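You operate a simulated robot arm through the tools that you are given. There is no shell and no other tool. Be economical: measure what you need, move in short steps, check, and stop when the job is done.

You are at the controls of a simulated robot arm. One attempt, no reset.

## Task
Clean the blower's sooty exhaust screen in the screen holder.
Fine: use the green wire brush; brush back where it lay, screen back in the muffler seat.

It is judged by the outcome, as a careful person would: the job done as asked, and still so three seconds after it is handed in. It fails if anything else is knocked over, pushed out of place, dropped, spilled or broken.

## Robot
A 6-joint arm with a two-finger parallel gripper, fixed in place. Base frame: the origin is at the foot of the arm, x ahead of it, y to its left, z up; the work surface is at about z = 0.9. Units: m, rad, N and s.
With the tool pointing down near the work surface it reaches from about 0.24 to 0.66 m from the base axis. Its first joint turns from -1.152 to 1.152 rad. Payload 2.9 kg.
The TCP is the grasp point between the finger pads, 0.03 m short of the fingertips. In the tool frame z runs along the fingers and y along their closing line. The gripper opens to 0.11 m. The fingers are 0.02 m wide and 0.01 m thick; the gripper's body (0.048 by 0.112 m) begins 0.055 m behind the TCP.
Orientation is told as [roll, pitch, yaw] about the base's x, y, z axes, in that order, counted from this pose: with the fingers straight down and closing along the base's y, the tool's x points along the base's -x, its y along +y and its z along -z.

## Interface
- The arm moves only by the tool jog_arm. Its argument "steps" is one flat list of numbers, 7 for each row, row after row: the shift along the base's x, y, z in m, then the turn, a rotation vector about the base's x, y, z in degrees, then the finger opening in m, from 0 to 0.11. In form: [tx, ty, tz, ax, ay, az, grip, tx, ty, tz, ax, ay, az, grip, ...]. A call has 1 to 10 rows; each row shifts and turns the commanded pose from where the row before left it. Each row takes 0.2 s and may step no farther than 0.05 m and 0.15 rad from the row before; otherwise, or with a gripper value out of range, the whole call is refused. A pose out of reach is approached as far as the arm can. The call stops where the force on the tool passes 40 N (or 10 N more than at its start, if that is more) or the arm is blocked; 0.2 s more then pass. The fingers move at their own pace (about 0.108 m/s each) and stop on an object; they squeeze with about 38 N. The grip force told is the motor's: it shows also when the fingers shut on nothing. Time passes only in rows, and 0.2 s behind the last, so rows that do not move let the fingers close. It gives the time, the measured TCP pose, the force on the tool (base axes), the opening and the grip force at its end, in the units of the frame above (readings bear some noise).
- Cameras (640 x 400 px; columns grow to the right, rows downward): "scene" is fixed at [0.0902, 0.4419, 1.4112]; the picture's right is [-0.64, -0.76, 0.00], its down [-0.25, 0.21, -0.95] and it looks along [0.72, -0.61, -0.32] (base axes); focal length 361 px, centre (320, 200). "wrist" rides on the gripper at [0.072, 0.017, -0.103] in the tool frame; the picture's right is [-0.23, 0.97, 0.00], its down [-0.76, -0.18, -0.62] and it looks along [-0.61, -0.14, 0.78] (tool axes); focal length 222 px, centre (320, 200). There is no depth. A picture from a camera that has moved, and an enlarged one, comes with that camera's place and axes in the base frame and with its lens.
- camera(camera): a new picture of that camera. The clock stands still meanwhile.
- close_up(camera, box): a new picture of the part [left, top, right, bottom] of that camera's present view, enlarged. The clock stands still meanwhile.
- job_done(): hands the job in; it is judged then, once.

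Work in short steps. Places have to be worked out from the pictures, the camera data and where the tool is seen: move nearer, look again, correct. Check each grasp and each placing, and mend what went wrong. You have 120 turns and 64 pictures in all, those below and enlarged ones among them. Open the gripper and draw the arm clear of the work before you hand the job in, unless the task says otherwise; then end with one line.

The tools are called as name(argument=value, ...) on one line, values as JSON. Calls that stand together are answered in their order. jog_arm: Moves the arm, as the interface text tells. Its arguments: {"type":"object","properties":{"steps":{"type":"array","items":{"type":"number"}}},"required":["steps"]} The other tools are called the same way: camera (camera) takes a picture; close_up (camera, box) takes an enlarged picture of a part of a camera's view; job_done () hands the job in.

At the start:

```text
clock: 0.0
tcp_pos: [0.3805, -0.0749, 1.2893]
orientation: [-0.001, 0.0, -0.001]
force: [0.2, -0.6, 0.1]
grip_width: 0.1099
grip_force: 0.1
```

scene: 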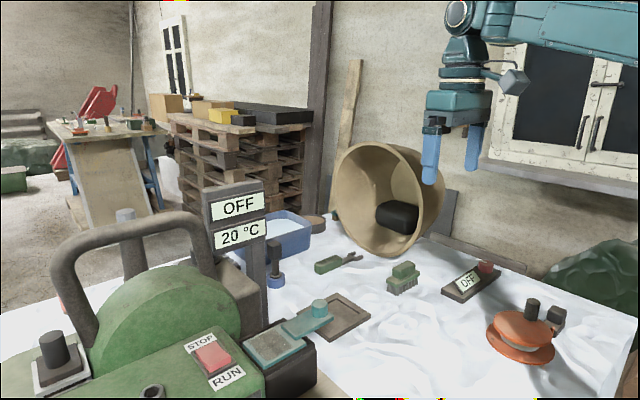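
wrist: 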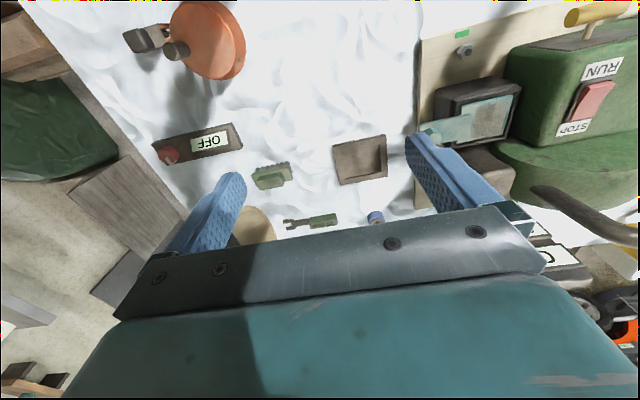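

The blower appears off at 20 °C; the screen seems to sit in the muffler seat, with a brown holder frame next to it. I take enlarged views to identify everything.

close_up(camera="scene", box=[200, 220, 400, 345])

close_up(camera="scene", box=[370, 220, 600, 364])

close_up(camera="wrist", box=[320, 0, 640, 200])

close_up(camera="wrist", box=[140, 110, 420, 285])

```text
3.20 times, centred on (300, 282) of scene
camera zoom: at [0.0902, 0.4419, 1.4112], right [-0.64, -0.76, 0.0], down [-0.25, 0.21, -0.95], along [0.72, -0.61, -0.32], focal length 1155 px, centre (384, -64)
```

zoom: 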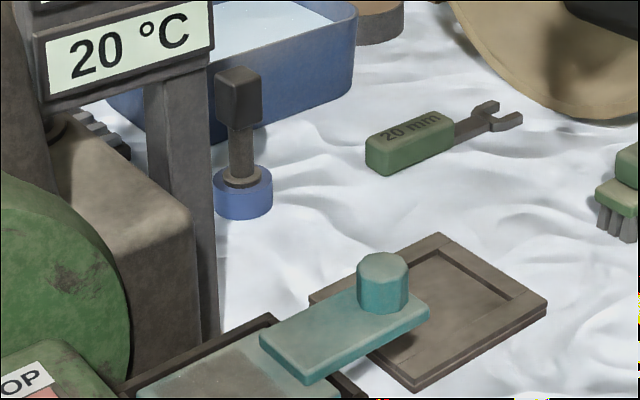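

```text
2.78 times, centred on (485, 292) of scene
camera zoom: at [0.0902, 0.4419, 1.4112], right [-0.64, -0.76, 0.0], down [-0.25, 0.21, -0.95], along [0.72, -0.61, -0.32], focal length 1003 px, centre (-138, -56)
```

zoom: 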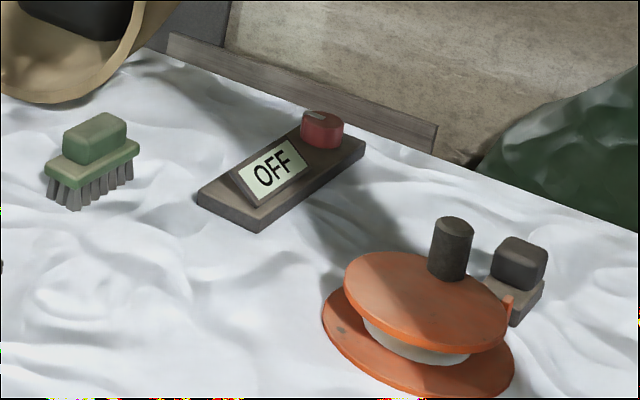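

```text
2.00 times, centred on (480, 100) of wrist
camera zoom: at [0.3076, -0.0585, 1.3921], right [0.23, 0.97, 0.0], down [0.76, -0.18, 0.62], along [0.61, -0.14, -0.78], focal length 444 px, centre (0, 400)
```

zoom: 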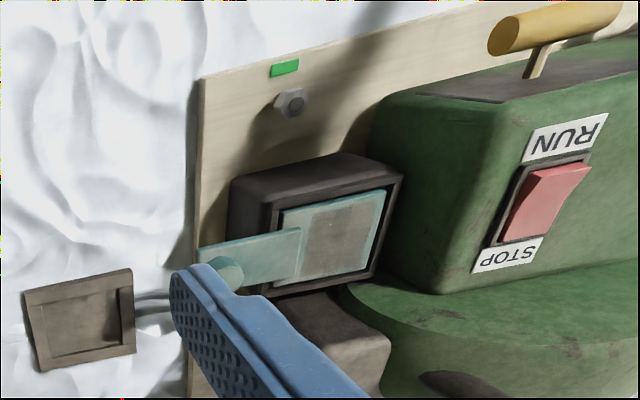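

```text
2.29 times, centred on (280, 198) of wrist
camera zoom: at [0.3076, -0.0585, 1.3921], right [0.23, 0.97, 0.0], down [0.76, -0.18, 0.62], along [0.61, -0.14, -0.78], focal length 508 px, centre (411, 206)
```

zoom: 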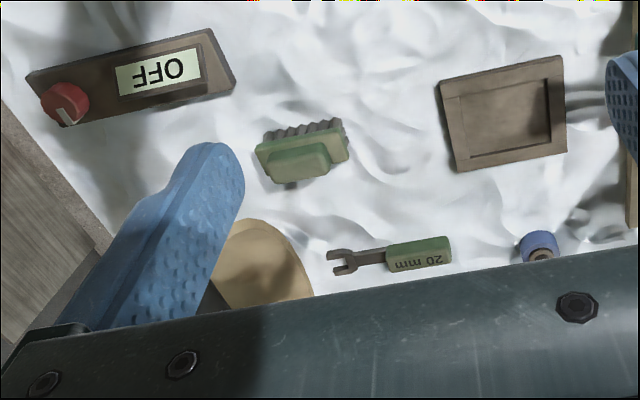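

Estimates: knob of the screen's handle about (0.50, 0.09, 1.02), holder about (0.586, -0.022, 0.91), brush about (0.57, -0.244, 0.93). I move lower for a closer look at the screen and holder.

jog_arm(steps=[0.01, 0.04, -0.03, 0, 0, 0, 0.11, 0.01, 0.04, -0.03, 0, 0, 0, 0.11, 0, 0.04, -0.02, 0, 0, 0, 0.11])

camera(camera="wrist")

```text
refused: row 1 steps farther than a row can; nothing moved
```

```text
57 pictures are left
camera wrist: at [0.3076, -0.0585, 1.3921], right [0.23, 0.97, 0.0], down [0.76, -0.18, 0.62], along [0.61, -0.14, -0.78], focal length 222 px, centre (320, 200)
```

wrist: 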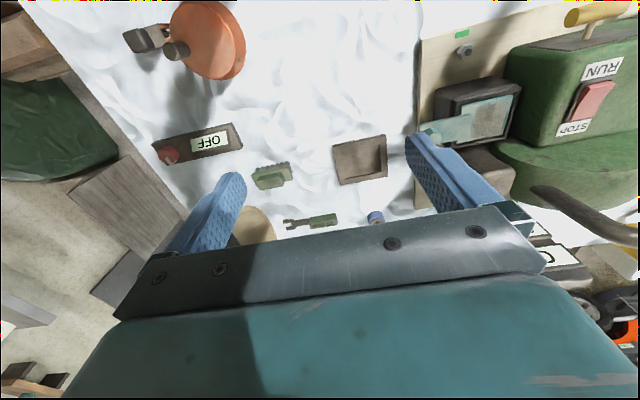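

That was just over the row limit; I retry with smaller rows.

jog_arm(steps=[0.0, 0.035, -0.03, 0, 0, 0, 0.11, 0.0, 0.035, -0.03, 0, 0, 0, 0.11, 0, 0.035, -0.03, 0, 0, 0, 0.11])

camera(camera="wrist")

```text
clock: 0.8
tcp_pos: [0.3797, 0.028, 1.2029]
orientation: [0.001, 0.002, 0.0]
force: [0.2, -0.5, 0.5]
grip_width: 0.1098
grip_force: 0.0
```

```text
56 pictures are left
camera wrist: at [0.3066, 0.0455, 1.3046], right [0.23, 0.97, 0.0], down [0.76, -0.18, 0.62], along [0.61, -0.14, -0.78], focal length 222 px, centre (320, 200)
```

wrist: 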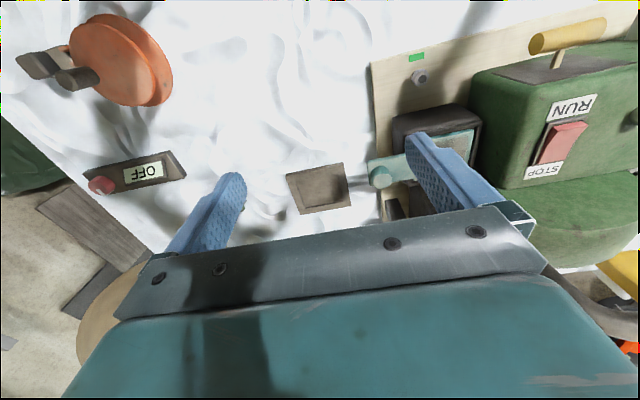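

close_up(camera="wrist", box=[260, 90, 500, 240])

close_up(camera="scene", box=[180, 270, 380, 395])

```text
2.67 times, centred on (380, 165) of wrist
camera zoom: at [0.3066, 0.0455, 1.3046], right [0.23, 0.97, 0.0], down [0.76, -0.18, 0.62], along [0.61, -0.14, -0.78], focal length 592 px, centre (160, 293)
```

zoom: 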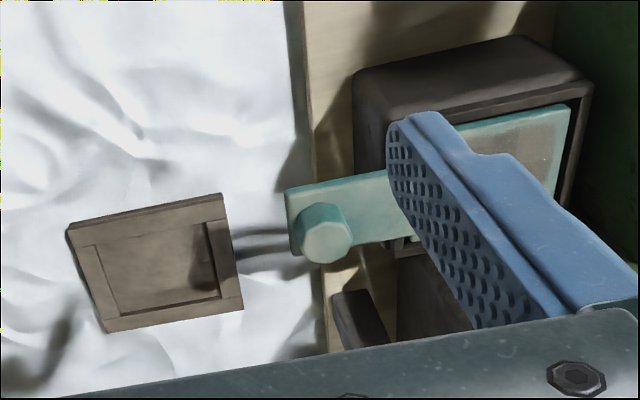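

```text
3.20 times, centred on (280, 332) of scene
camera zoom: at [0.0902, 0.4419, 1.4111], right [-0.64, -0.76, 0.0], down [-0.25, 0.21, -0.95], along [0.72, -0.61, -0.32], focal length 1155 px, centre (448, -224)
```

zoom: 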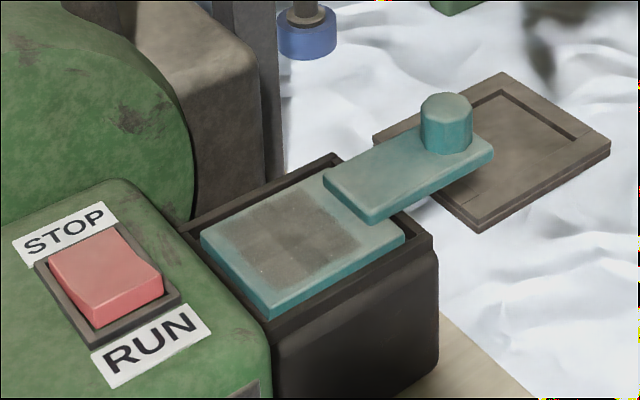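

Triangulated: knob top centre (0.502, 0.094, 1.038), tab top ≈1.013, plate centre about (0.50, 0.19, 1.003), aligned with the axes. Holder centre about (0.586, -0.02). I go above the knob, staying high.

jog_arm(steps=[0.04, 0.022, -0.01, 0, 0, 0, 0.08, 0.04, 0.022, -0.01, 0, 0, 0, 0.08, 0.042, 0.022, -0.01, 0, 0, 0, 0.08, 0, 0, -0.04, 0, 0, 0, 0.08, 0, 0, -0.02, 0, 0, 0, 0.08])

camera(camera="wrist")

camera(camera="scene")

```text
clock: 2.0
tcp_pos: [0.5048, 0.0985, 1.1062]
orientation: [-0.001, -0.001, 0.001]
force: [-0.6, -0.5, 0.0]
grip_width: 0.08
grip_force: 0.1
```

```text
53 pictures are left
camera wrist: at [0.432, 0.1144, 1.2094], right [0.23, 0.97, 0.0], down [0.76, -0.18, 0.62], along [0.61, -0.14, -0.78], focal length 222 px, centre (320, 200)
```

wrist: 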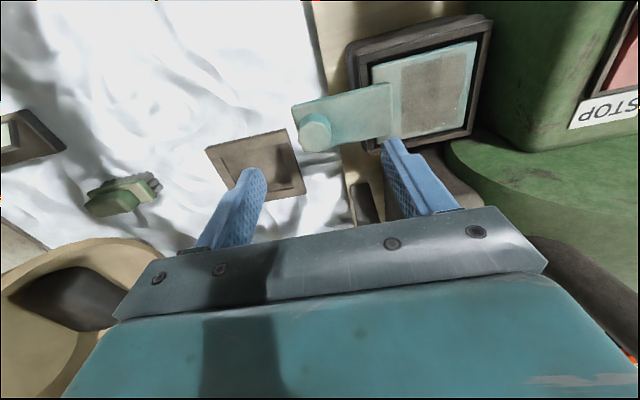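

```text
52 pictures are left
```

scene: 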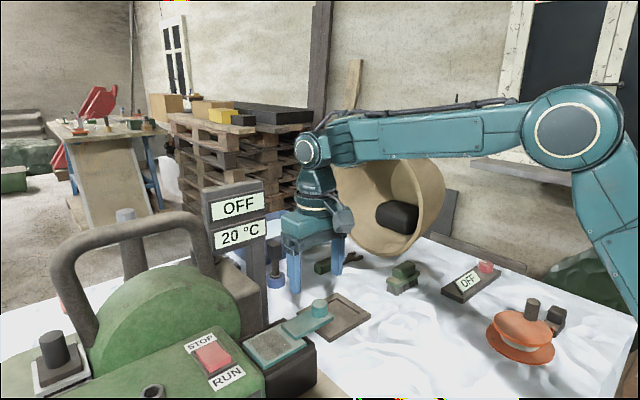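

Knob top seen at ≈(0.500, 0.095), consistent. I shift slightly and descend so fingertips stop just above the tab, then close.

jog_arm(steps=[-0.003, -0.004, -0.03, 0, 0, 0, 0.08, 0, 0, -0.018, 0, 0, 0, 0.08, 0, 0, -0.008, 0, 0, 0, 0.08])

close_up(camera="scene", box=[220, 220, 400, 332])

```text
clock: 2.8
tcp_pos: [0.5004, 0.0941, 1.0528]
orientation: [0.0, 0.002, 0.001]
force: [-0.2, 0.4, 0.8]
grip_width: 0.0801
grip_force: 0.1
```

```text
3.56 times, centred on (310, 276) of scene
camera zoom: at [0.0902, 0.4419, 1.4112], right [-0.64, -0.76, 0.0], down [-0.25, 0.21, -0.95], along [0.72, -0.61, -0.32], focal length 1284 px, centre (356, -70)
```

zoom: 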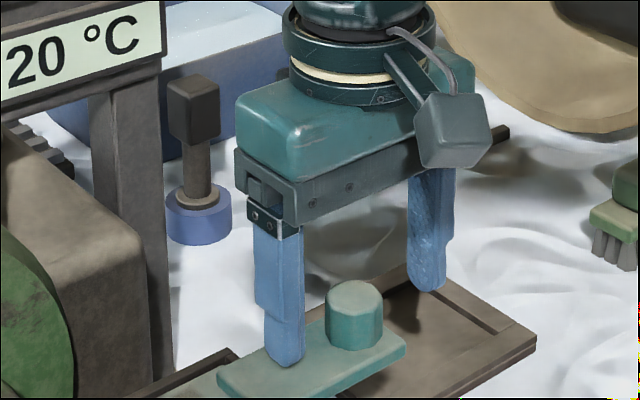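

Knob sits between the fingers with tips just above the tab. A little lower, then close.

jog_arm(steps=[0, 0, -0.004, 0, 0, 0, 0.08, 0, 0, 0, 0, 0, 0, 0.02, 0, 0, 0, 0, 0, 0, 0.01, 0, 0, 0, 0, 0, 0, 0.01])

close_up(camera="scene", box=[220, 220, 400, 332])

```text
clock: 3.8
tcp_pos: [0.501, 0.0908, 1.0503]
orientation: [0.0, 0.001, -0.001]
force: [0.2, 0.4, 2.8]
grip_width: 0.0268
grip_force: 38.2
```

```text
3.56 times, centred on (310, 276) of scene
camera zoom: at [0.0902, 0.4419, 1.4112], right [-0.64, -0.76, 0.0], down [-0.25, 0.21, -0.95], along [0.72, -0.61, -0.32], focal length 1284 px, centre (356, -70)
```

zoom: 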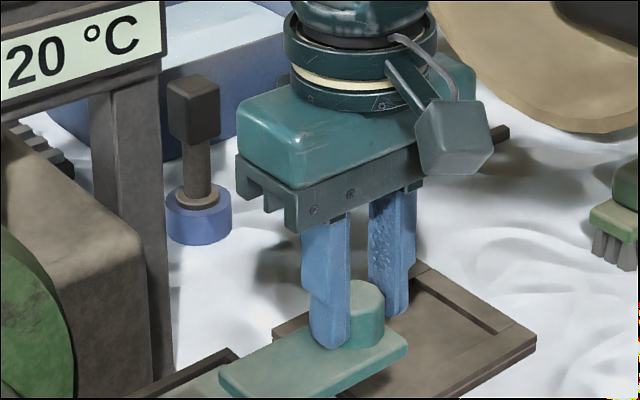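

Knob gripped at 26.8 mm. I lift slowly straight up, keeping the force watched.

jog_arm(steps=[0, 0, 0.01, 0, 0, 0, 0.01, 0, 0, 0.015, 0, 0, 0, 0.01, 0, 0, 0.025, 0, 0, 0, 0.01, 0, 0, 0.03, 0, 0, 0, 0.01])

camera(camera="scene")

camera(camera="wrist")

```text
clock: 4.8
tcp_pos: [0.5019, 0.0925, 1.1277]
orientation: [-0.001, -0.002, 0.0]
force: [0.6, 0.3, -0.1]
grip_width: 0.0101
grip_force: 0.1
```

```text
49 pictures are left
```

scene: 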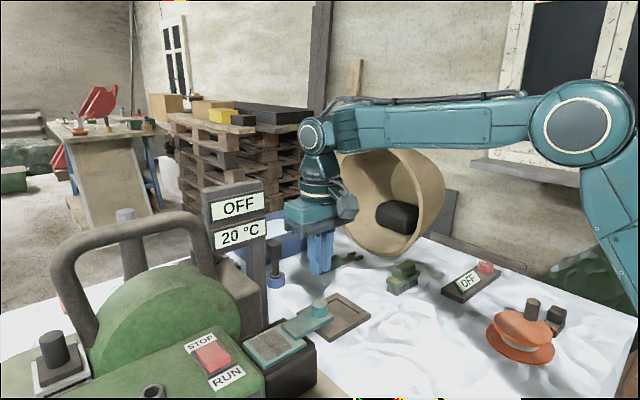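

```text
48 pictures are left
camera wrist: at [0.429, 0.1091, 1.2302], right [0.23, 0.97, 0.0], down [0.76, -0.18, 0.62], along [0.61, -0.14, -0.78], focal length 222 px, centre (320, 200)
```

wrist: 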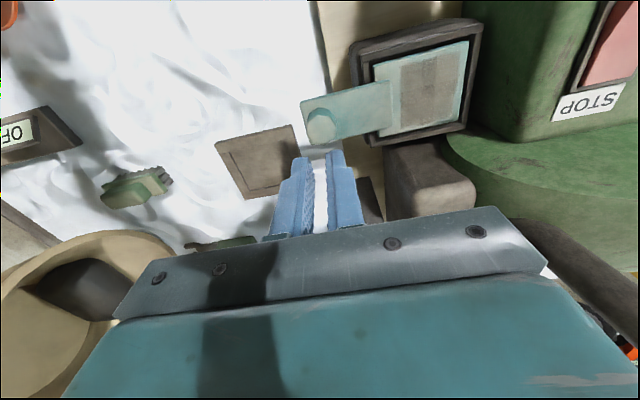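

The fingers slipped off the knob; the screen is still in its seat. I go back with a deeper hold, feeling for the tab with the fingertips.

jog_arm(steps=[-0.001, 0.002, 0, 0, 0, 0, 0.06, 0, 0, -0.04, 0, 0, 0, 0.06, 0, 0, -0.035, 0, 0, 0, 0.06, 0, 0, -0.005, 0, 0, 0, 0.06, 0, 0, -0.003, 0, 0, 0, 0.06])

close_up(camera="scene", box=[260, 255, 380, 330])

```text
clock: 6.0
tcp_pos: [0.4987, 0.0926, 1.0459]
orientation: [0.0, 0.0, 0.001]
force: [-0.8, -0.2, -0.2]
grip_width: 0.0603
grip_force: 0.1
```

```text
5.33 times, centred on (320, 292) of scene
camera zoom: at [0.0902, 0.4419, 1.4112], right [-0.64, -0.76, 0.0], down [-0.25, 0.21, -0.95], along [0.72, -0.61, -0.32], focal length 1925 px, centre (320, -293)
```

zoom: 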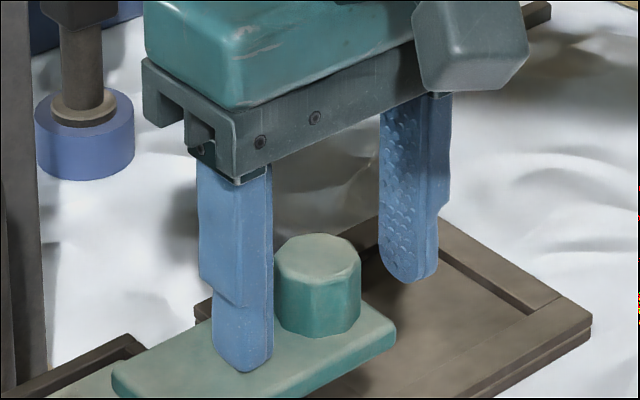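

No contact yet; I lower a few more mm in small rows.

jog_arm(steps=[0, 0, -0.002, 0, 0, 0, 0.06, 0, 0, -0.002, 0, 0, 0, 0.06])

jog_arm(steps=[0, 0, -0.002, 0, 0, 0, 0.06, 0, 0, -0.0, 0, 0, 0, 0.06])

close_up(camera="scene", box=[260, 255, 380, 330])

```text
clock: 6.6
tcp_pos: [0.4985, 0.0945, 1.0436]
orientation: [0.001, -0.001, 0.001]
force: [0.2, -1.6, 6.1]
grip_width: 0.0591
grip_force: 0.1
```

```text
clock: 7.2
tcp_pos: [0.4992, 0.0933, 1.0408]
orientation: [-0.001, -0.002, -0.001]
force: [-0.3, -7.9, 8.5]
grip_width: 0.0555
grip_force: 0.1
```

```text
5.33 times, centred on (320, 292) of scene
camera zoom: at [0.0901, 0.4416, 1.4113], right [-0.64, -0.76, 0.0], down [-0.25, 0.21, -0.95], along [0.72, -0.61, -0.32], focal length 1925 px, centre (320, -293)
```

zoom: 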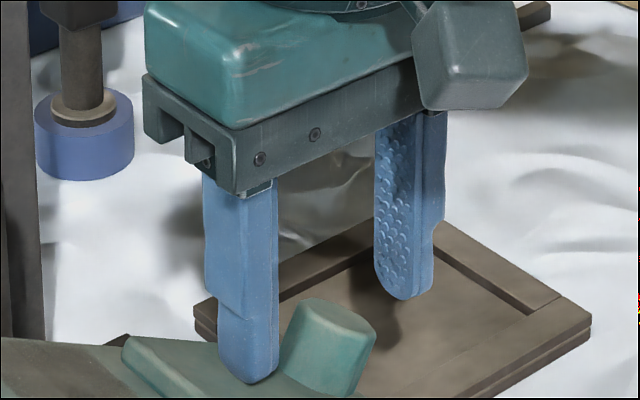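

Pressing tipped the screen on its edge: contact was at about TCP z 1.044. I raise at once to let it settle back.

jog_arm(steps=[0, 0, 0.003, 0, 0, 0, 0.06, 0, 0, 0.004, 0, 0, 0, 0.06, 0, 0, 0.0, 0, 0, 0, 0.06])

close_up(camera="scene", box=[220, 250, 380, 350])

```text
clock: 8.0
tcp_pos: [0.4991, 0.0946, 1.0476]
orientation: [0.0, 0.001, 0.0]
force: [-0.5, 0.2, 0.7]
grip_width: 0.06
grip_force: 0.0
```

```text
4.00 times, centred on (300, 300) of scene
camera zoom: at [0.0902, 0.4419, 1.4112], right [-0.64, -0.76, 0.0], down [-0.25, 0.21, -0.95], along [0.72, -0.61, -0.32], focal length 1444 px, centre (400, -200)
```

zoom: 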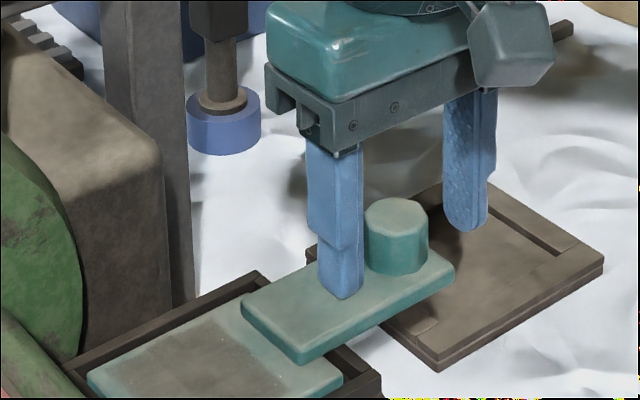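

Settled back in place. Now I close at this height (1–2 mm lower) and lift only a few mm, checking the force.

jog_arm(steps=[0, 0, -0.002, 0, 0, 0, 0.04, 0, 0, 0, 0, 0, 0, 0.0, 0, 0, 0, 0, 0, 0, 0.0, 0, 0, 0, 0, 0, 0, 0.0])

jog_arm(steps=[0, 0, 0.004, 0, 0, 0, 0.0, 0, 0, 0.004, 0, 0, 0, 0.0])

close_up(camera="scene", box=[220, 250, 380, 350])

```text
clock: 9.0
tcp_pos: [0.4983, 0.0938, 1.0455]
orientation: [0.0, 0.002, 0.0]
force: [0.1, -0.3, 5.3]
grip_width: 0.0266
grip_force: 37.5
```

```text
clock: 9.6
tcp_pos: [0.4987, 0.0951, 1.0522]
orientation: [-0.001, 0.0, 0.0]
force: [0.1, -0.4, -0.7]
grip_width: 0.0264
grip_force: 37.6
```

```text
4.00 times, centred on (300, 300) of scene
camera zoom: at [0.0902, 0.4419, 1.4112], right [-0.64, -0.76, 0.0], down [-0.25, 0.21, -0.95], along [0.72, -0.61, -0.32], focal length 1444 px, centre (400, -200)
```

zoom: 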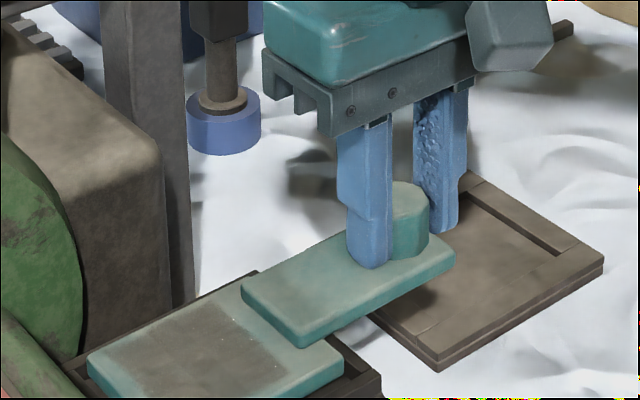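

It is coming up with the fingers and is light. I continue lifting gently.

jog_arm(steps=[0, 0, 0.006, 0, 0, 0, 0.0, 0, 0, 0.008, 0, 0, 0, 0.0, 0, 0, 0.008, 0, 0, 0, 0.0])

close_up(camera="scene", box=[220, 230, 380, 330])

```text
clock: 10.4
tcp_pos: [0.4971, 0.0935, 1.0762]
orientation: [0.002, 0.0, 0.001]
force: [0.0, 0.2, -1.6]
grip_width: 0.0266
grip_force: 38.4
```

```text
4.00 times, centred on (300, 280) of scene
camera zoom: at [0.0902, 0.4419, 1.4112], right [-0.64, -0.76, 0.0], down [-0.25, 0.21, -0.95], along [0.72, -0.61, -0.32], focal length 1444 px, centre (400, -120)
```

zoom: 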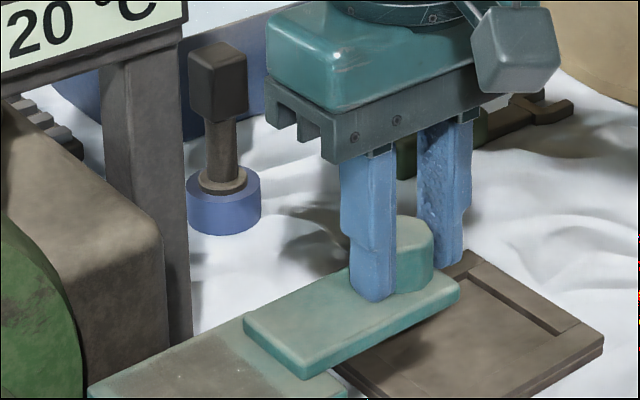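

Held level. I raise further and carry it toward the holder in slow rows.

jog_arm(steps=[0, 0, 0.012, 0, 0, 0, 0.0, 0, 0, 0.015, 0, 0, 0, 0.0, 0.005, -0.012, 0.01, 0, 0, 0, 0.0, 0.01, -0.025, 0, 0, 0, 0, 0.0, 0.012, -0.03, 0, 0, 0, 0, 0.0, 0.013, -0.03, 0, 0, 0, 0, 0.0, 0.013, -0.03, 0, 0, 0, 0, 0, 0.013, -0.03, 0, 0, 0, 0, 0, 0.012, -0.03, 0, 0, 0, 0, 0, 0.01, -0.023, 0, 0, 0, 0, 0])

camera(camera="scene")

camera(camera="wrist")

```text
clock: 12.6
tcp_pos: [0.5864, -0.1165, 1.1109]
orientation: [0.0, 0.001, -0.001]
force: [0.6, -0.2, -1.5]
grip_width: 0.0268
grip_force: 37.8
```

```text
42 pictures are left
```

scene: 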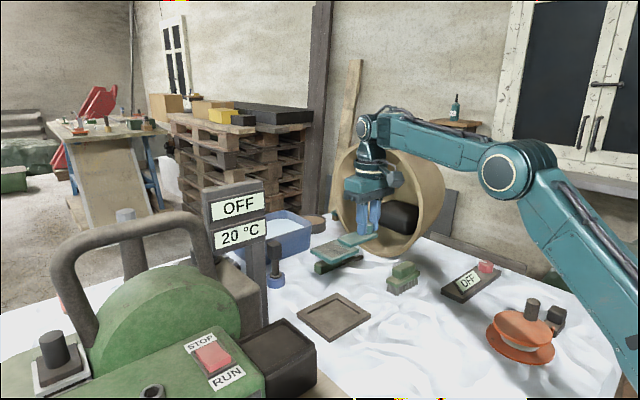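

```text
41 pictures are left
camera wrist: at [0.5134, -0.0998, 1.2144], right [0.23, 0.97, 0.0], down [0.76, -0.18, 0.62], along [0.61, -0.14, -0.78], focal length 222 px, centre (320, 200)
```

wrist: 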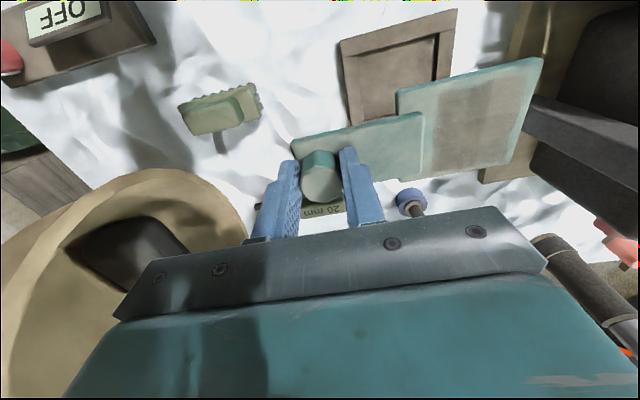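

The screen is held level near the holder. I take enlarged views to measure plate and holder corners.

close_up(camera="wrist", box=[280, 0, 600, 200])

close_up(camera="scene", box=[270, 220, 430, 345])

```text
2.00 times, centred on (440, 100) of wrist
camera zoom: at [0.5134, -0.0998, 1.2144], right [0.23, 0.97, 0.0], down [0.76, -0.18, 0.62], along [0.61, -0.14, -0.78], focal length 444 px, centre (80, 400)
```

zoom: 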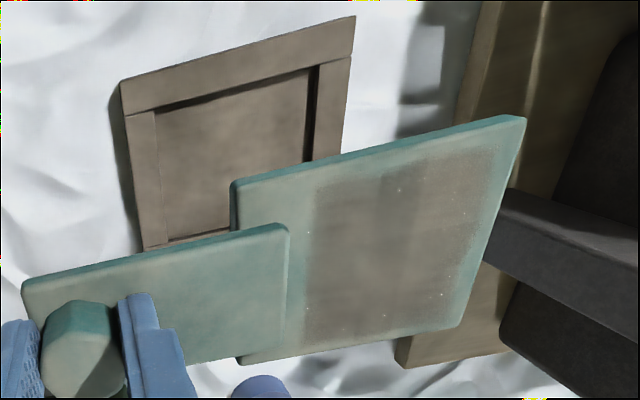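

```text
3.20 times, centred on (350, 282) of scene
camera zoom: at [0.0902, 0.4419, 1.4112], right [-0.64, -0.76, 0.0], down [-0.25, 0.21, -0.95], along [0.72, -0.61, -0.32], focal length 1155 px, centre (224, -64)
```

zoom: 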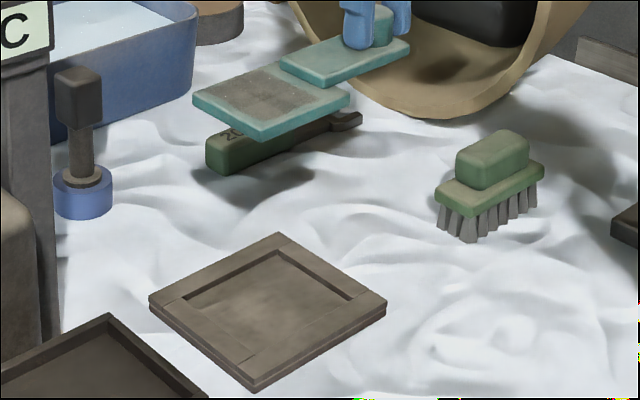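

Plate centre ≈(0.591, -0.021) and recess centre ≈(0.590, -0.021): aligned, with roughly 3–5 mm play. I descend partway and recheck.

jog_arm(steps=[0, 0, -0.015, 0, 0, 0, 0.0, 0, 0, -0.025, 0, 0, 0, 0.0, 0, 0, -0.03, 0, 0, 0, 0.0, 0, 0, -0.03, 0, 0, 0, 0.0, 0, 0, -0.02, 0, 0, 0, 0.0, 0, 0, -0.01, 0, 0, 0, 0.0])

close_up(camera="scene", box=[270, 250, 430, 350])

close_up(camera="wrist", box=[280, 0, 600, 200])

```text
clock: 14.0
tcp_pos: [0.5874, -0.1139, 0.9854]
orientation: [0.0, 0.0, 0.0]
force: [0.1, 0.5, -1.2]
grip_width: 0.0266
grip_force: 37.9
```

```text
4.00 times, centred on (350, 300) of scene
camera zoom: at [0.0902, 0.4419, 1.4112], right [-0.64, -0.76, 0.0], down [-0.25, 0.21, -0.95], along [0.72, -0.61, -0.32], focal length 1444 px, centre (200, -200)
```

zoom: 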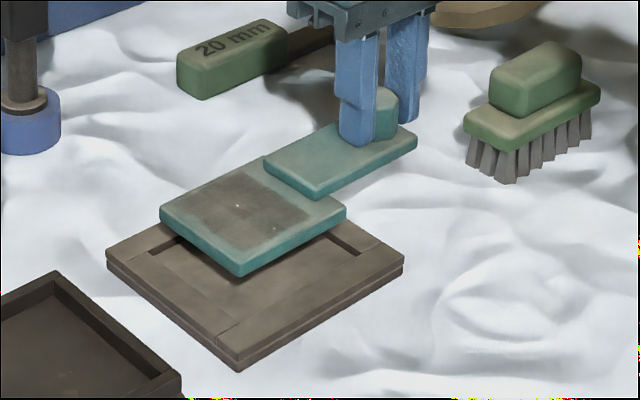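

```text
2.00 times, centred on (440, 100) of wrist
camera zoom: at [0.5142, -0.0983, 1.0869], right [0.23, 0.97, 0.0], down [0.76, -0.18, 0.62], along [0.61, -0.14, -0.78], focal length 444 px, centre (80, 400)
```

zoom: 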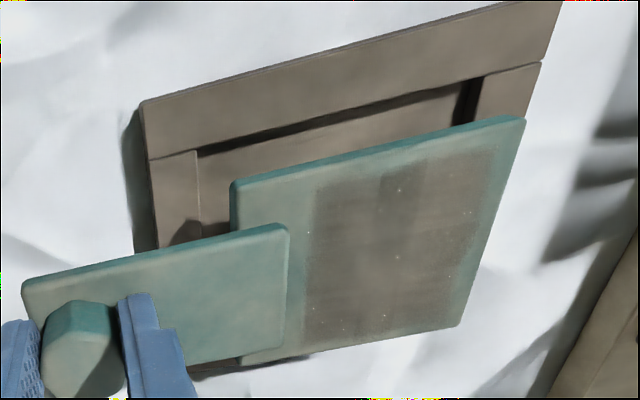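

Still centred (plate about 2 mm too far in x). I nudge -2 mm and lower in small rows, watching for contact.

jog_arm(steps=[-0.002, 0, -0.008, 0, 0, 0, 0.0, 0, 0, -0.008, 0, 0, 0, 0.0, 0, 0, -0.004, 0, 0, 0, 0.0])

close_up(camera="scene", box=[270, 250, 430, 350])

```text
clock: 14.8
tcp_pos: [0.5836, -0.1171, 0.9617]
orientation: [0.0, 0.0, 0.0]
force: [-0.8, 0.4, -0.9]
grip_width: 0.0268
grip_force: 38.2
```

```text
4.00 times, centred on (350, 300) of scene
camera zoom: at [0.0902, 0.4419, 1.4112], right [-0.64, -0.76, 0.0], down [-0.25, 0.21, -0.95], along [0.72, -0.61, -0.32], focal length 1444 px, centre (200, -200)
```

zoom: 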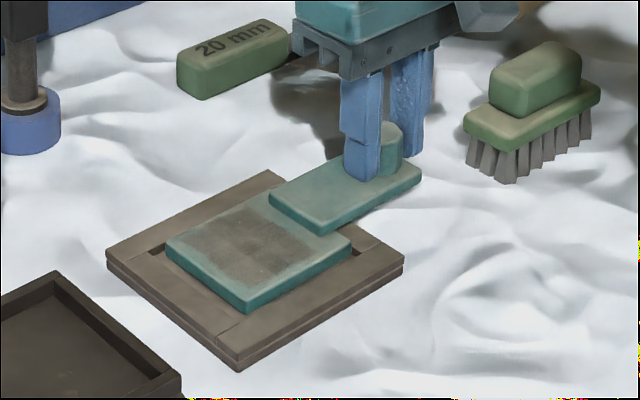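

Well aligned above the recess, no contact yet. I lower on by 2 mm rows.

jog_arm(steps=[0, 0, -0.002, 0, 0, 0, 0.0, 0, 0, -0.002, 0, 0, 0, 0.0, 0, 0, -0.002, 0, 0, 0, 0.0])

jog_arm(steps=[0, 0, -0.002, 0, 0, 0, 0.0, 0, 0, -0.001, 0, 0, 0, 0.0])

close_up(camera="scene", box=[270, 250, 430, 350])

```text
clock: 15.6
tcp_pos: [0.5847, -0.1179, 0.9579]
orientation: [-0.002, -0.002, -0.001]
force: [-1.5, -5.3, 14.5]
grip_width: 0.0266
grip_force: 38.1
```

```text
clock: 16.2
tcp_pos: [0.5852, -0.1166, 0.9564]
orientation: [-0.002, -0.007, -0.002]
force: [4.2, -10.2, 29.6]
grip_width: 0.027
grip_force: 37.9
```

```text
4.00 times, centred on (350, 300) of scene
camera zoom: at [0.0898, 0.4417, 1.4113], right [-0.64, -0.76, 0.0], down [-0.25, 0.21, -0.95], along [0.72, -0.61, -0.32], focal length 1444 px, centre (200, -200)
```

zoom: 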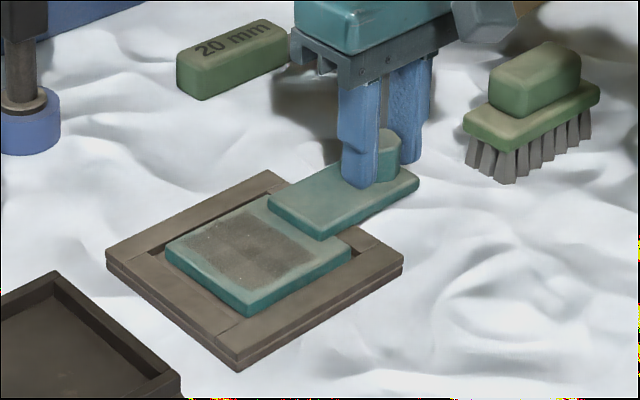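

Contact at TCP z≈0.958: the plate rests. I relieve the pressure, then open the fingers and look.

jog_arm(steps=[0, 0, 0.002, 0, 0, 0, 0.0, 0, 0, 0.001, 0, 0, 0, 0.03, 0, 0, 0, 0, 0, 0, 0.06, 0, 0, 0.0, 0, 0, 0, 0.06])

jog_arm(steps=[0, 0, 0.02, 0, 0, 0, 0.06, 0, 0, 0.04, 0, 0, 0, 0.06, 0, 0, 0.04, 0, 0, 0, 0.06])

close_up(camera="scene", box=[290, 260, 410, 335])

camera(camera="wrist")

```text
clock: 17.2
tcp_pos: [0.5833, -0.1164, 0.9565]
orientation: [0.002, 0.003, 0.0]
force: [0.4, 0.2, 0.2]
grip_width: 0.0603
grip_force: 0.4
```

```text
clock: 18.0
tcp_pos: [0.5808, -0.117, 1.0575]
orientation: [0.0, 0.002, 0.001]
force: [-0.2, 0.2, -0.5]
grip_width: 0.0599
grip_force: 0.1
```

```text
5.33 times, centred on (350, 298) of scene
camera zoom: at [0.0902, 0.4419, 1.4112], right [-0.64, -0.76, 0.0], down [-0.25, 0.21, -0.95], along [0.72, -0.61, -0.32], focal length 1925 px, centre (160, -320)
```

zoom: 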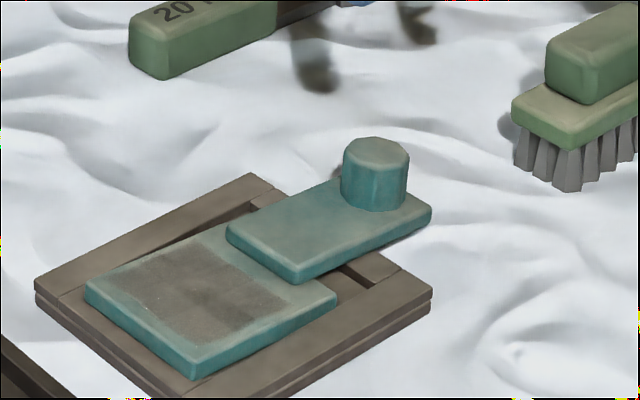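

```text
33 pictures are left
camera wrist: at [0.5089, -0.1001, 1.16], right [0.23, 0.97, 0.0], down [0.76, -0.18, 0.62], along [0.61, -0.14, -0.78], focal length 222 px, centre (320, 200)
```

wrist: 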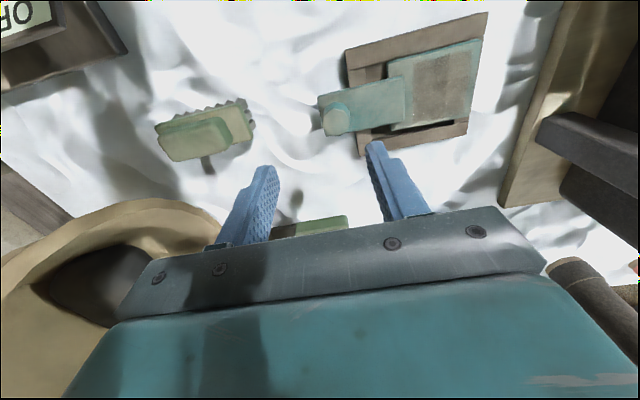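

close_up(camera="wrist", box=[300, 0, 508, 170])

close_up(camera="wrist", box=[120, 60, 280, 190])

```text
2.35 times, centred on (404, 85) of wrist
camera zoom: at [0.5089, -0.1001, 1.16], right [0.23, 0.97, 0.0], down [0.76, -0.18, 0.62], along [0.61, -0.14, -0.78], focal length 523 px, centre (122, 471)
```

zoom: 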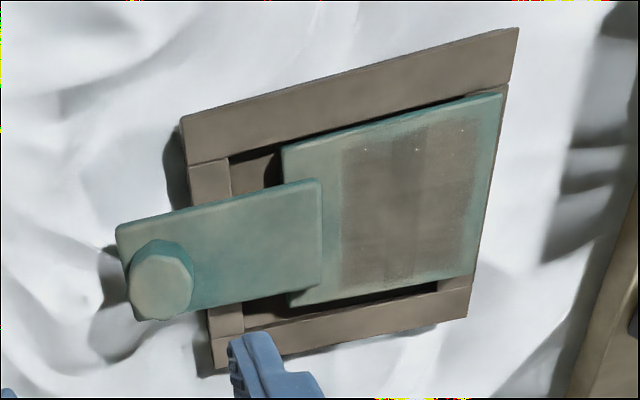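

```text
3.08 times, centred on (200, 125) of wrist
camera zoom: at [0.5089, -0.1001, 1.16], right [0.23, 0.97, 0.0], down [0.76, -0.18, 0.62], along [0.61, -0.14, -0.78], focal length 684 px, centre (689, 431)
```

zoom: 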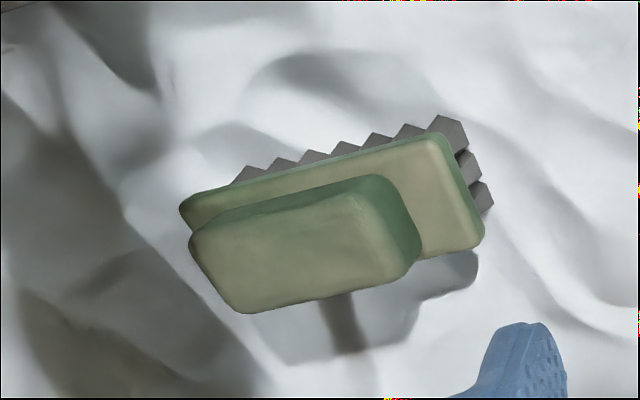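

The plate got dragged ~15 mm toward +y as the fingers opened (tip touching the tab) and overlaps the +y rim. Knob now at ≈(0.585, -0.101). I regrip it and will shift it back by −y.

jog_arm(steps=[0.002, 0.0155, -0.03, 0, 0, 0, 0.06, 0, 0, -0.035, 0, 0, 0, 0.06, 0, 0, -0.022, 0, 0, 0, 0.06, 0, 0, -0.005, 0, 0, 0, 0.06])

close_up(camera="scene", box=[290, 255, 410, 330])

```text
clock: 19.0
tcp_pos: [0.5848, -0.1005, 0.9643]
orientation: [0.002, 0.0, -0.001]
force: [0.0, 0.3, -0.2]
grip_width: 0.0603
grip_force: 0.0
```

```text
5.33 times, centred on (350, 292) of scene
camera zoom: at [0.0902, 0.4419, 1.4112], right [-0.64, -0.76, 0.0], down [-0.25, 0.21, -0.95], along [0.72, -0.61, -0.32], focal length 1925 px, centre (160, -293)
```

zoom: 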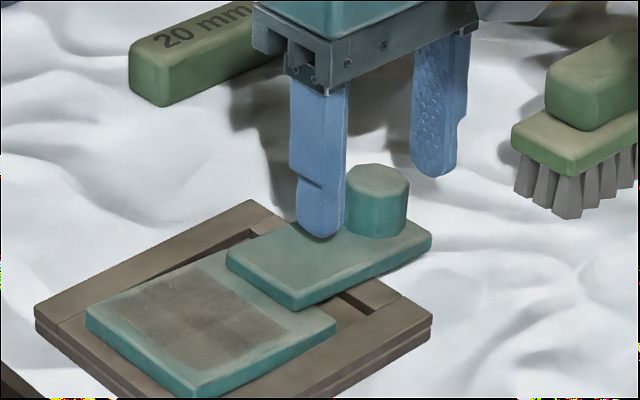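

Aligned with the knob, tips a few mm above the tab. I lower 2 mm, close, and lift slightly.

jog_arm(steps=[0, 0, -0.002, 0, 0, 0, 0.05, 0, 0, 0, 0, 0, 0, 0.0, 0, 0, 0, 0, 0, 0, 0.0, 0, 0, 0, 0, 0, 0, 0.0])

jog_arm(steps=[0, 0, 0.004, 0, 0, 0, 0.0, 0, 0, 0.006, 0, 0, 0, 0.0, 0, 0, 0.005, 0, 0, 0, 0])

close_up(camera="scene", box=[290, 255, 410, 330])

close_up(camera="wrist", box=[280, 0, 600, 200])

```text
clock: 20.0
tcp_pos: [0.5855, -0.0998, 0.9634]
orientation: [-0.001, -0.002, -0.001]
force: [0.1, 0.5, 3.0]
grip_width: 0.0275
grip_force: 38.0
```

```text
clock: 20.8
tcp_pos: [0.5869, -0.1004, 0.9777]
orientation: [0.0, -0.001, 0.0]
force: [0.0, 0.3, -1.1]
grip_width: 0.027
grip_force: 38.1
```

```text
5.33 times, centred on (350, 292) of scene
camera zoom: at [0.0902, 0.4419, 1.4112], right [-0.64, -0.76, 0.0], down [-0.25, 0.21, -0.95], along [0.72, -0.61, -0.32], focal length 1925 px, centre (160, -293)
```

zoom: 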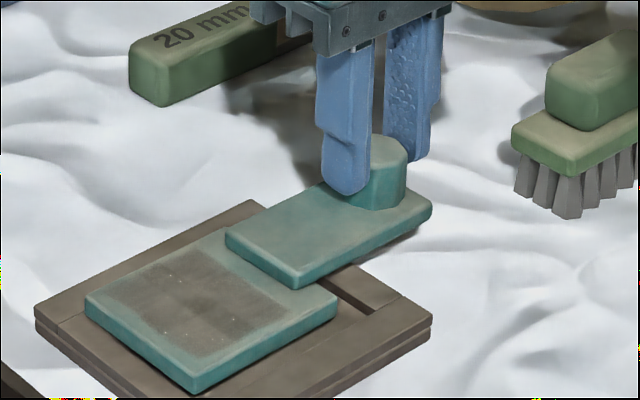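

```text
2.00 times, centred on (440, 100) of wrist
camera zoom: at [0.514, -0.084, 1.0804], right [0.23, 0.97, 0.0], down [0.76, -0.18, 0.62], along [0.61, -0.14, -0.78], focal length 444 px, centre (80, 400)
```

zoom: 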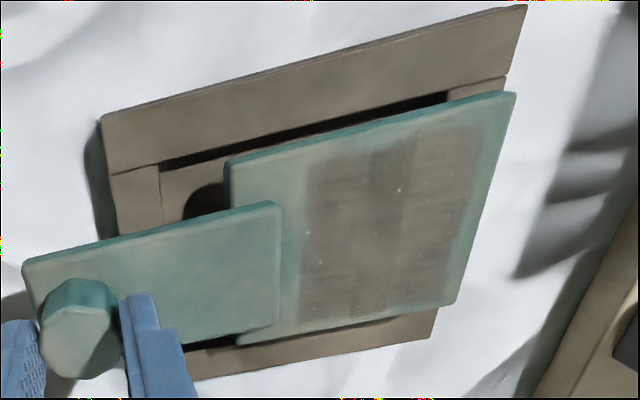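

Held and lifted. Plate centre ≈(0.584, -0.008) versus recess centre (0.591, -0.018): I shift (+6, -10) mm and recheck.

jog_arm(steps=[0.003, -0.005, 0, 0, 0, 0, 0.0, 0.0035, -0.005, 0, 0, 0, 0, 0.0, 0, 0, 0, 0, 0, 0, 0])

close_up(camera="wrist", box=[280, 0, 600, 200])

```text
clock: 21.6
tcp_pos: [0.5933, -0.1093, 0.9774]
orientation: [0.0, 0.001, 0.0]
force: [-0.3, 0.3, -1.4]
grip_width: 0.0266
grip_force: 37.9
```

```text
2.00 times, centred on (440, 100) of wrist
camera zoom: at [0.5208, -0.0928, 1.0802], right [0.23, 0.97, 0.0], down [0.76, -0.18, 0.62], along [0.61, -0.14, -0.78], focal length 444 px, centre (80, 400)
```

zoom: 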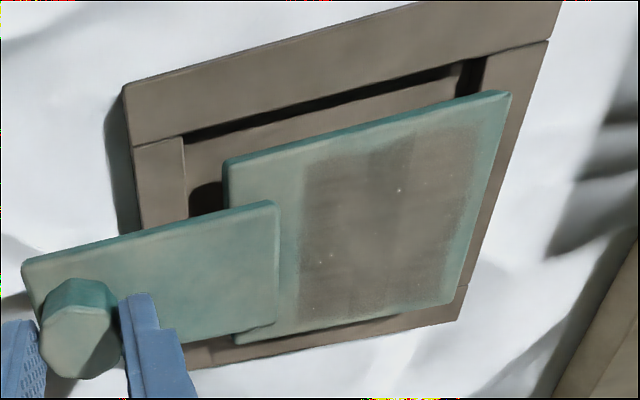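

Now gaps are near equal on all sides (≈5–7 mm). I lower in small rows until contact.

jog_arm(steps=[-0.001, -0.001, -0.004, 0, 0, 0, 0.0, 0, 0, -0.004, 0, 0, 0, 0.0, 0, 0, -0.003, 0, 0, 0, 0, 0, 0, -0.002, 0, 0, 0, 0, 0, 0, 0, 0, 0, 0, 0])

jog_arm(steps=[0, 0, -0.002, 0, 0, 0, 0.0, 0, 0, 0, 0, 0, 0, 0])

close_up(camera="wrist", box=[280, 0, 600, 200])

```text
clock: 22.8
tcp_pos: [0.5921, -0.1119, 0.9645]
orientation: [0.001, 0.0, 0.0]
force: [0.5, -3.8, 5.0]
grip_width: 0.0274
grip_force: 37.5
```

```text
clock: 23.4
tcp_pos: [0.5933, -0.1106, 0.9635]
orientation: [-0.001, 0.0, -0.001]
force: [-0.9, -2.7, 8.8]
grip_width: 0.0273
grip_force: 38.3
```

```text
2.00 times, centred on (440, 100) of wrist
camera zoom: at [0.5195, -0.0947, 1.0658], right [0.23, 0.97, 0.0], down [0.76, -0.18, 0.62], along [0.61, -0.14, -0.78], focal length 444 px, centre (80, 400)
```

zoom: 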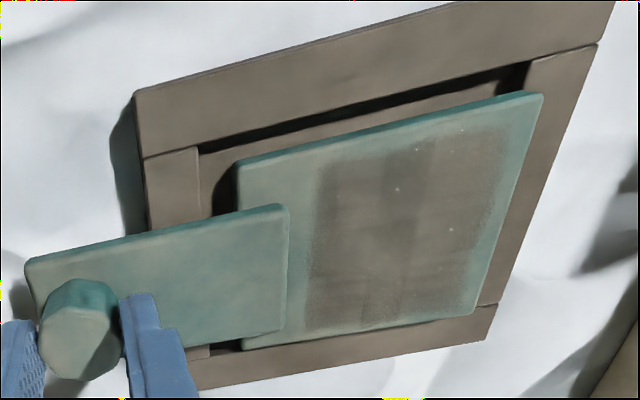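

Contact again at z≈0.964 with a −y reaction, so the plate may be riding on the +y rim. I check in the scene view.

close_up(camera="scene", box=[290, 265, 386, 325])

```text
6.67 times, centred on (338, 295) of scene
camera zoom: at [0.09, 0.4418, 1.4112], right [-0.64, -0.76, 0.0], down [-0.25, 0.21, -0.95], along [0.72, -0.61, -0.32], focal length 2407 px, centre (200, -433)
```

zoom: 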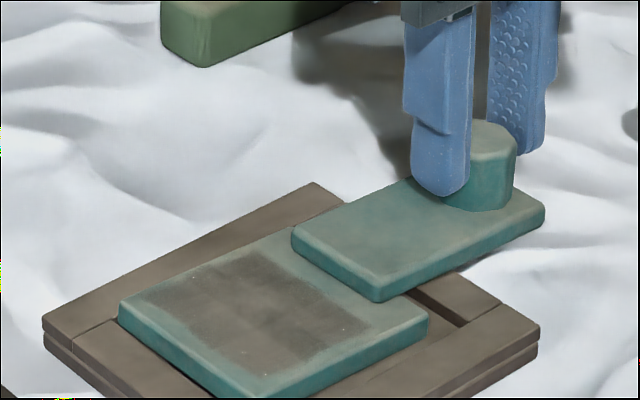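

Scene view: plate sits against the +x/+y corner, with ~16 mm gap on the −y side. I lift slightly, shift −y 7 mm and −x 1 mm, and check.

jog_arm(steps=[0, 0, 0.005, 0, 0, 0, 0.0, -0.001, -0.0035, 0.003, 0, 0, 0, 0.0, 0, -0.004, 0, 0, 0, 0, 0, 0, 0, 0, 0, 0, 0, 0])

jog_arm(steps=[0, 0, -0.004, 0, 0, 0, 0.0, 0, 0, -0.003, 0, 0, 0, 0, 0, 0, -0.002, 0, 0, 0, 0, 0, 0, 0, 0, 0, 0, 0])

close_up(camera="scene", box=[290, 265, 386, 325])

```text
clock: 24.4
tcp_pos: [0.5918, -0.1197, 0.9713]
orientation: [0.002, -0.001, 0.0]
force: [-0.5, 0.4, -1.7]
grip_width: 0.0268
grip_force: 38.2
```

```text
clock: 25.4
tcp_pos: [0.5932, -0.1216, 0.9634]
orientation: [0.001, -0.005, -0.002]
force: [4.3, -4.8, 15.6]
grip_width: 0.0276
grip_force: 37.8
```

```text
6.67 times, centred on (338, 295) of scene
camera zoom: at [0.09, 0.4418, 1.4112], right [-0.64, -0.76, 0.0], down [-0.25, 0.21, -0.95], along [0.72, -0.61, -0.32], focal length 2407 px, centre (200, -433)
```

zoom: 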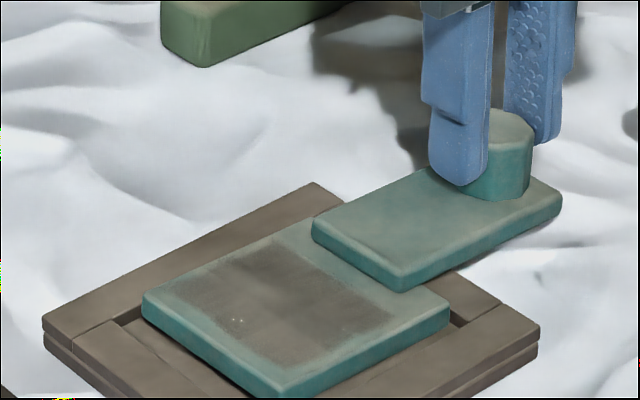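

close_up(camera="wrist", box=[280, 0, 600, 200])

```text
2.00 times, centred on (440, 100) of wrist
camera zoom: at [0.5195, -0.1037, 1.0657], right [0.23, 0.97, 0.0], down [0.76, -0.18, 0.63], along [0.61, -0.14, -0.78], focal length 444 px, centre (80, 400)
```

zoom: 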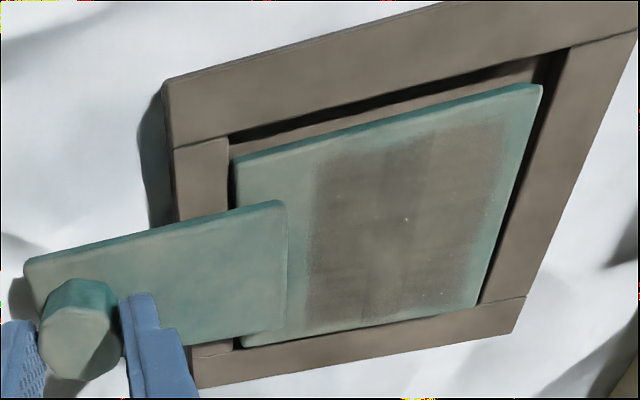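

Plate is now a few mm too far toward −y and riding the −y rim; x is fine. I lift, shift +3 mm in y, and lower again.

jog_arm(steps=[0, 0, 0.005, 0, 0, 0, 0.0, 0, 0.003, 0, 0, 0, 0, 0, 0, 0, -0.004, 0, 0, 0, 0, 0, 0, -0.002, 0, 0, 0, 0, 0, 0, 0, 0, 0, 0, 0])

jog_arm(steps=[0, 0, -0.002, 0, 0, 0, 0.0, 0, 0, 0, 0, 0, 0, 0])

close_up(camera="scene", box=[290, 265, 386, 325])

```text
clock: 26.6
tcp_pos: [0.5918, -0.1161, 0.9614]
orientation: [-0.001, -0.003, 0.0]
force: [2.7, -5.6, 16.1]
grip_width: 0.0276
grip_force: 37.7
```

```text
clock: 27.2
tcp_pos: [0.5914, -0.1163, 0.9582]
orientation: [0.001, -0.002, 0.0]
force: [1.9, -5.3, 17.4]
grip_width: 0.0283
grip_force: 38.2
```

```text
6.67 times, centred on (338, 295) of scene
camera zoom: at [0.09, 0.4418, 1.4112], right [-0.64, -0.76, 0.0], down [-0.25, 0.21, -0.95], along [0.72, -0.61, -0.32], focal length 2407 px, centre (200, -433)
```

zoom: 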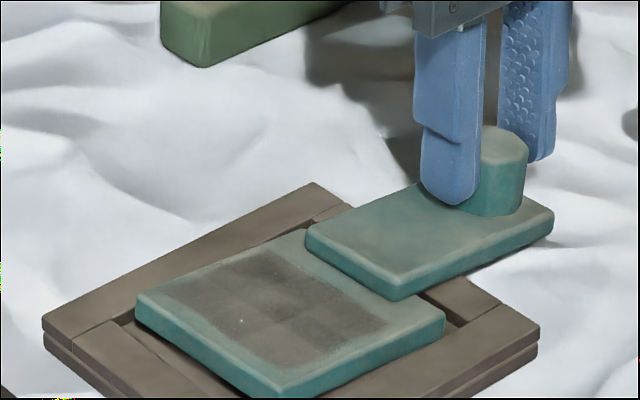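

The plate moved down further. I relieve pressure, open the fingers only slightly (so nothing is dragged), rise off the knob and look.

jog_arm(steps=[0, 0, 0.003, 0, 0, 0, 0.0, 0, 0, 0, 0, 0, 0, 0.031, 0, 0, 0.0, 0, 0, 0, 0.031, 0, 0, 0.01, 0, 0, 0, 0.033, 0, 0, 0.03, 0, 0, 0, 0.04, 0, 0, 0.03, 0, 0, 0, 0.06])

close_up(camera="wrist", box=[280, 0, 520, 150])

close_up(camera="scene", box=[290, 265, 386, 325])

```text
clock: 28.6
tcp_pos: [0.591, -0.1146, 1.0295]
orientation: [0.001, 0.001, -0.001]
force: [-0.3, 0.6, -0.1]
grip_width: 0.0599
grip_force: 0.2
```

```text
2.67 times, centred on (400, 75) of wrist
camera zoom: at [0.5181, -0.0982, 1.1323], right [0.23, 0.97, 0.0], down [0.76, -0.18, 0.62], along [0.61, -0.14, -0.78], focal length 592 px, centre (107, 533)
```

zoom: 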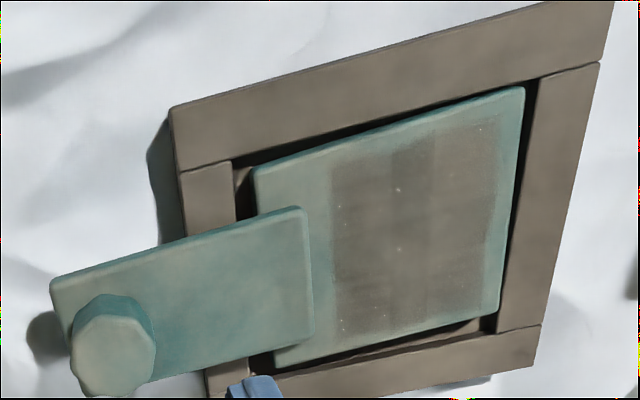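

```text
6.67 times, centred on (338, 295) of scene
camera zoom: at [0.0902, 0.4419, 1.4112], right [-0.64, -0.76, 0.0], down [-0.25, 0.21, -0.95], along [0.72, -0.61, -0.32], focal length 2407 px, centre (200, -433)
```

zoom: 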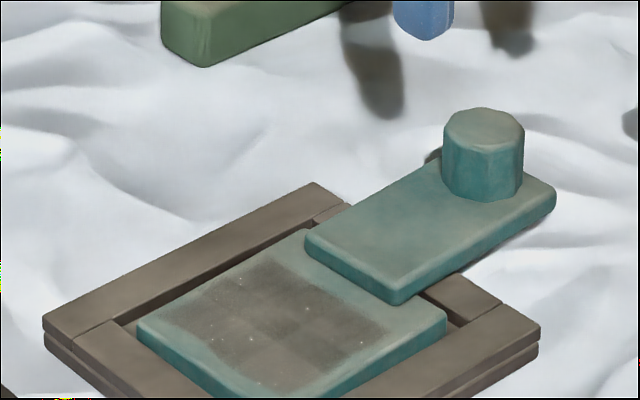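

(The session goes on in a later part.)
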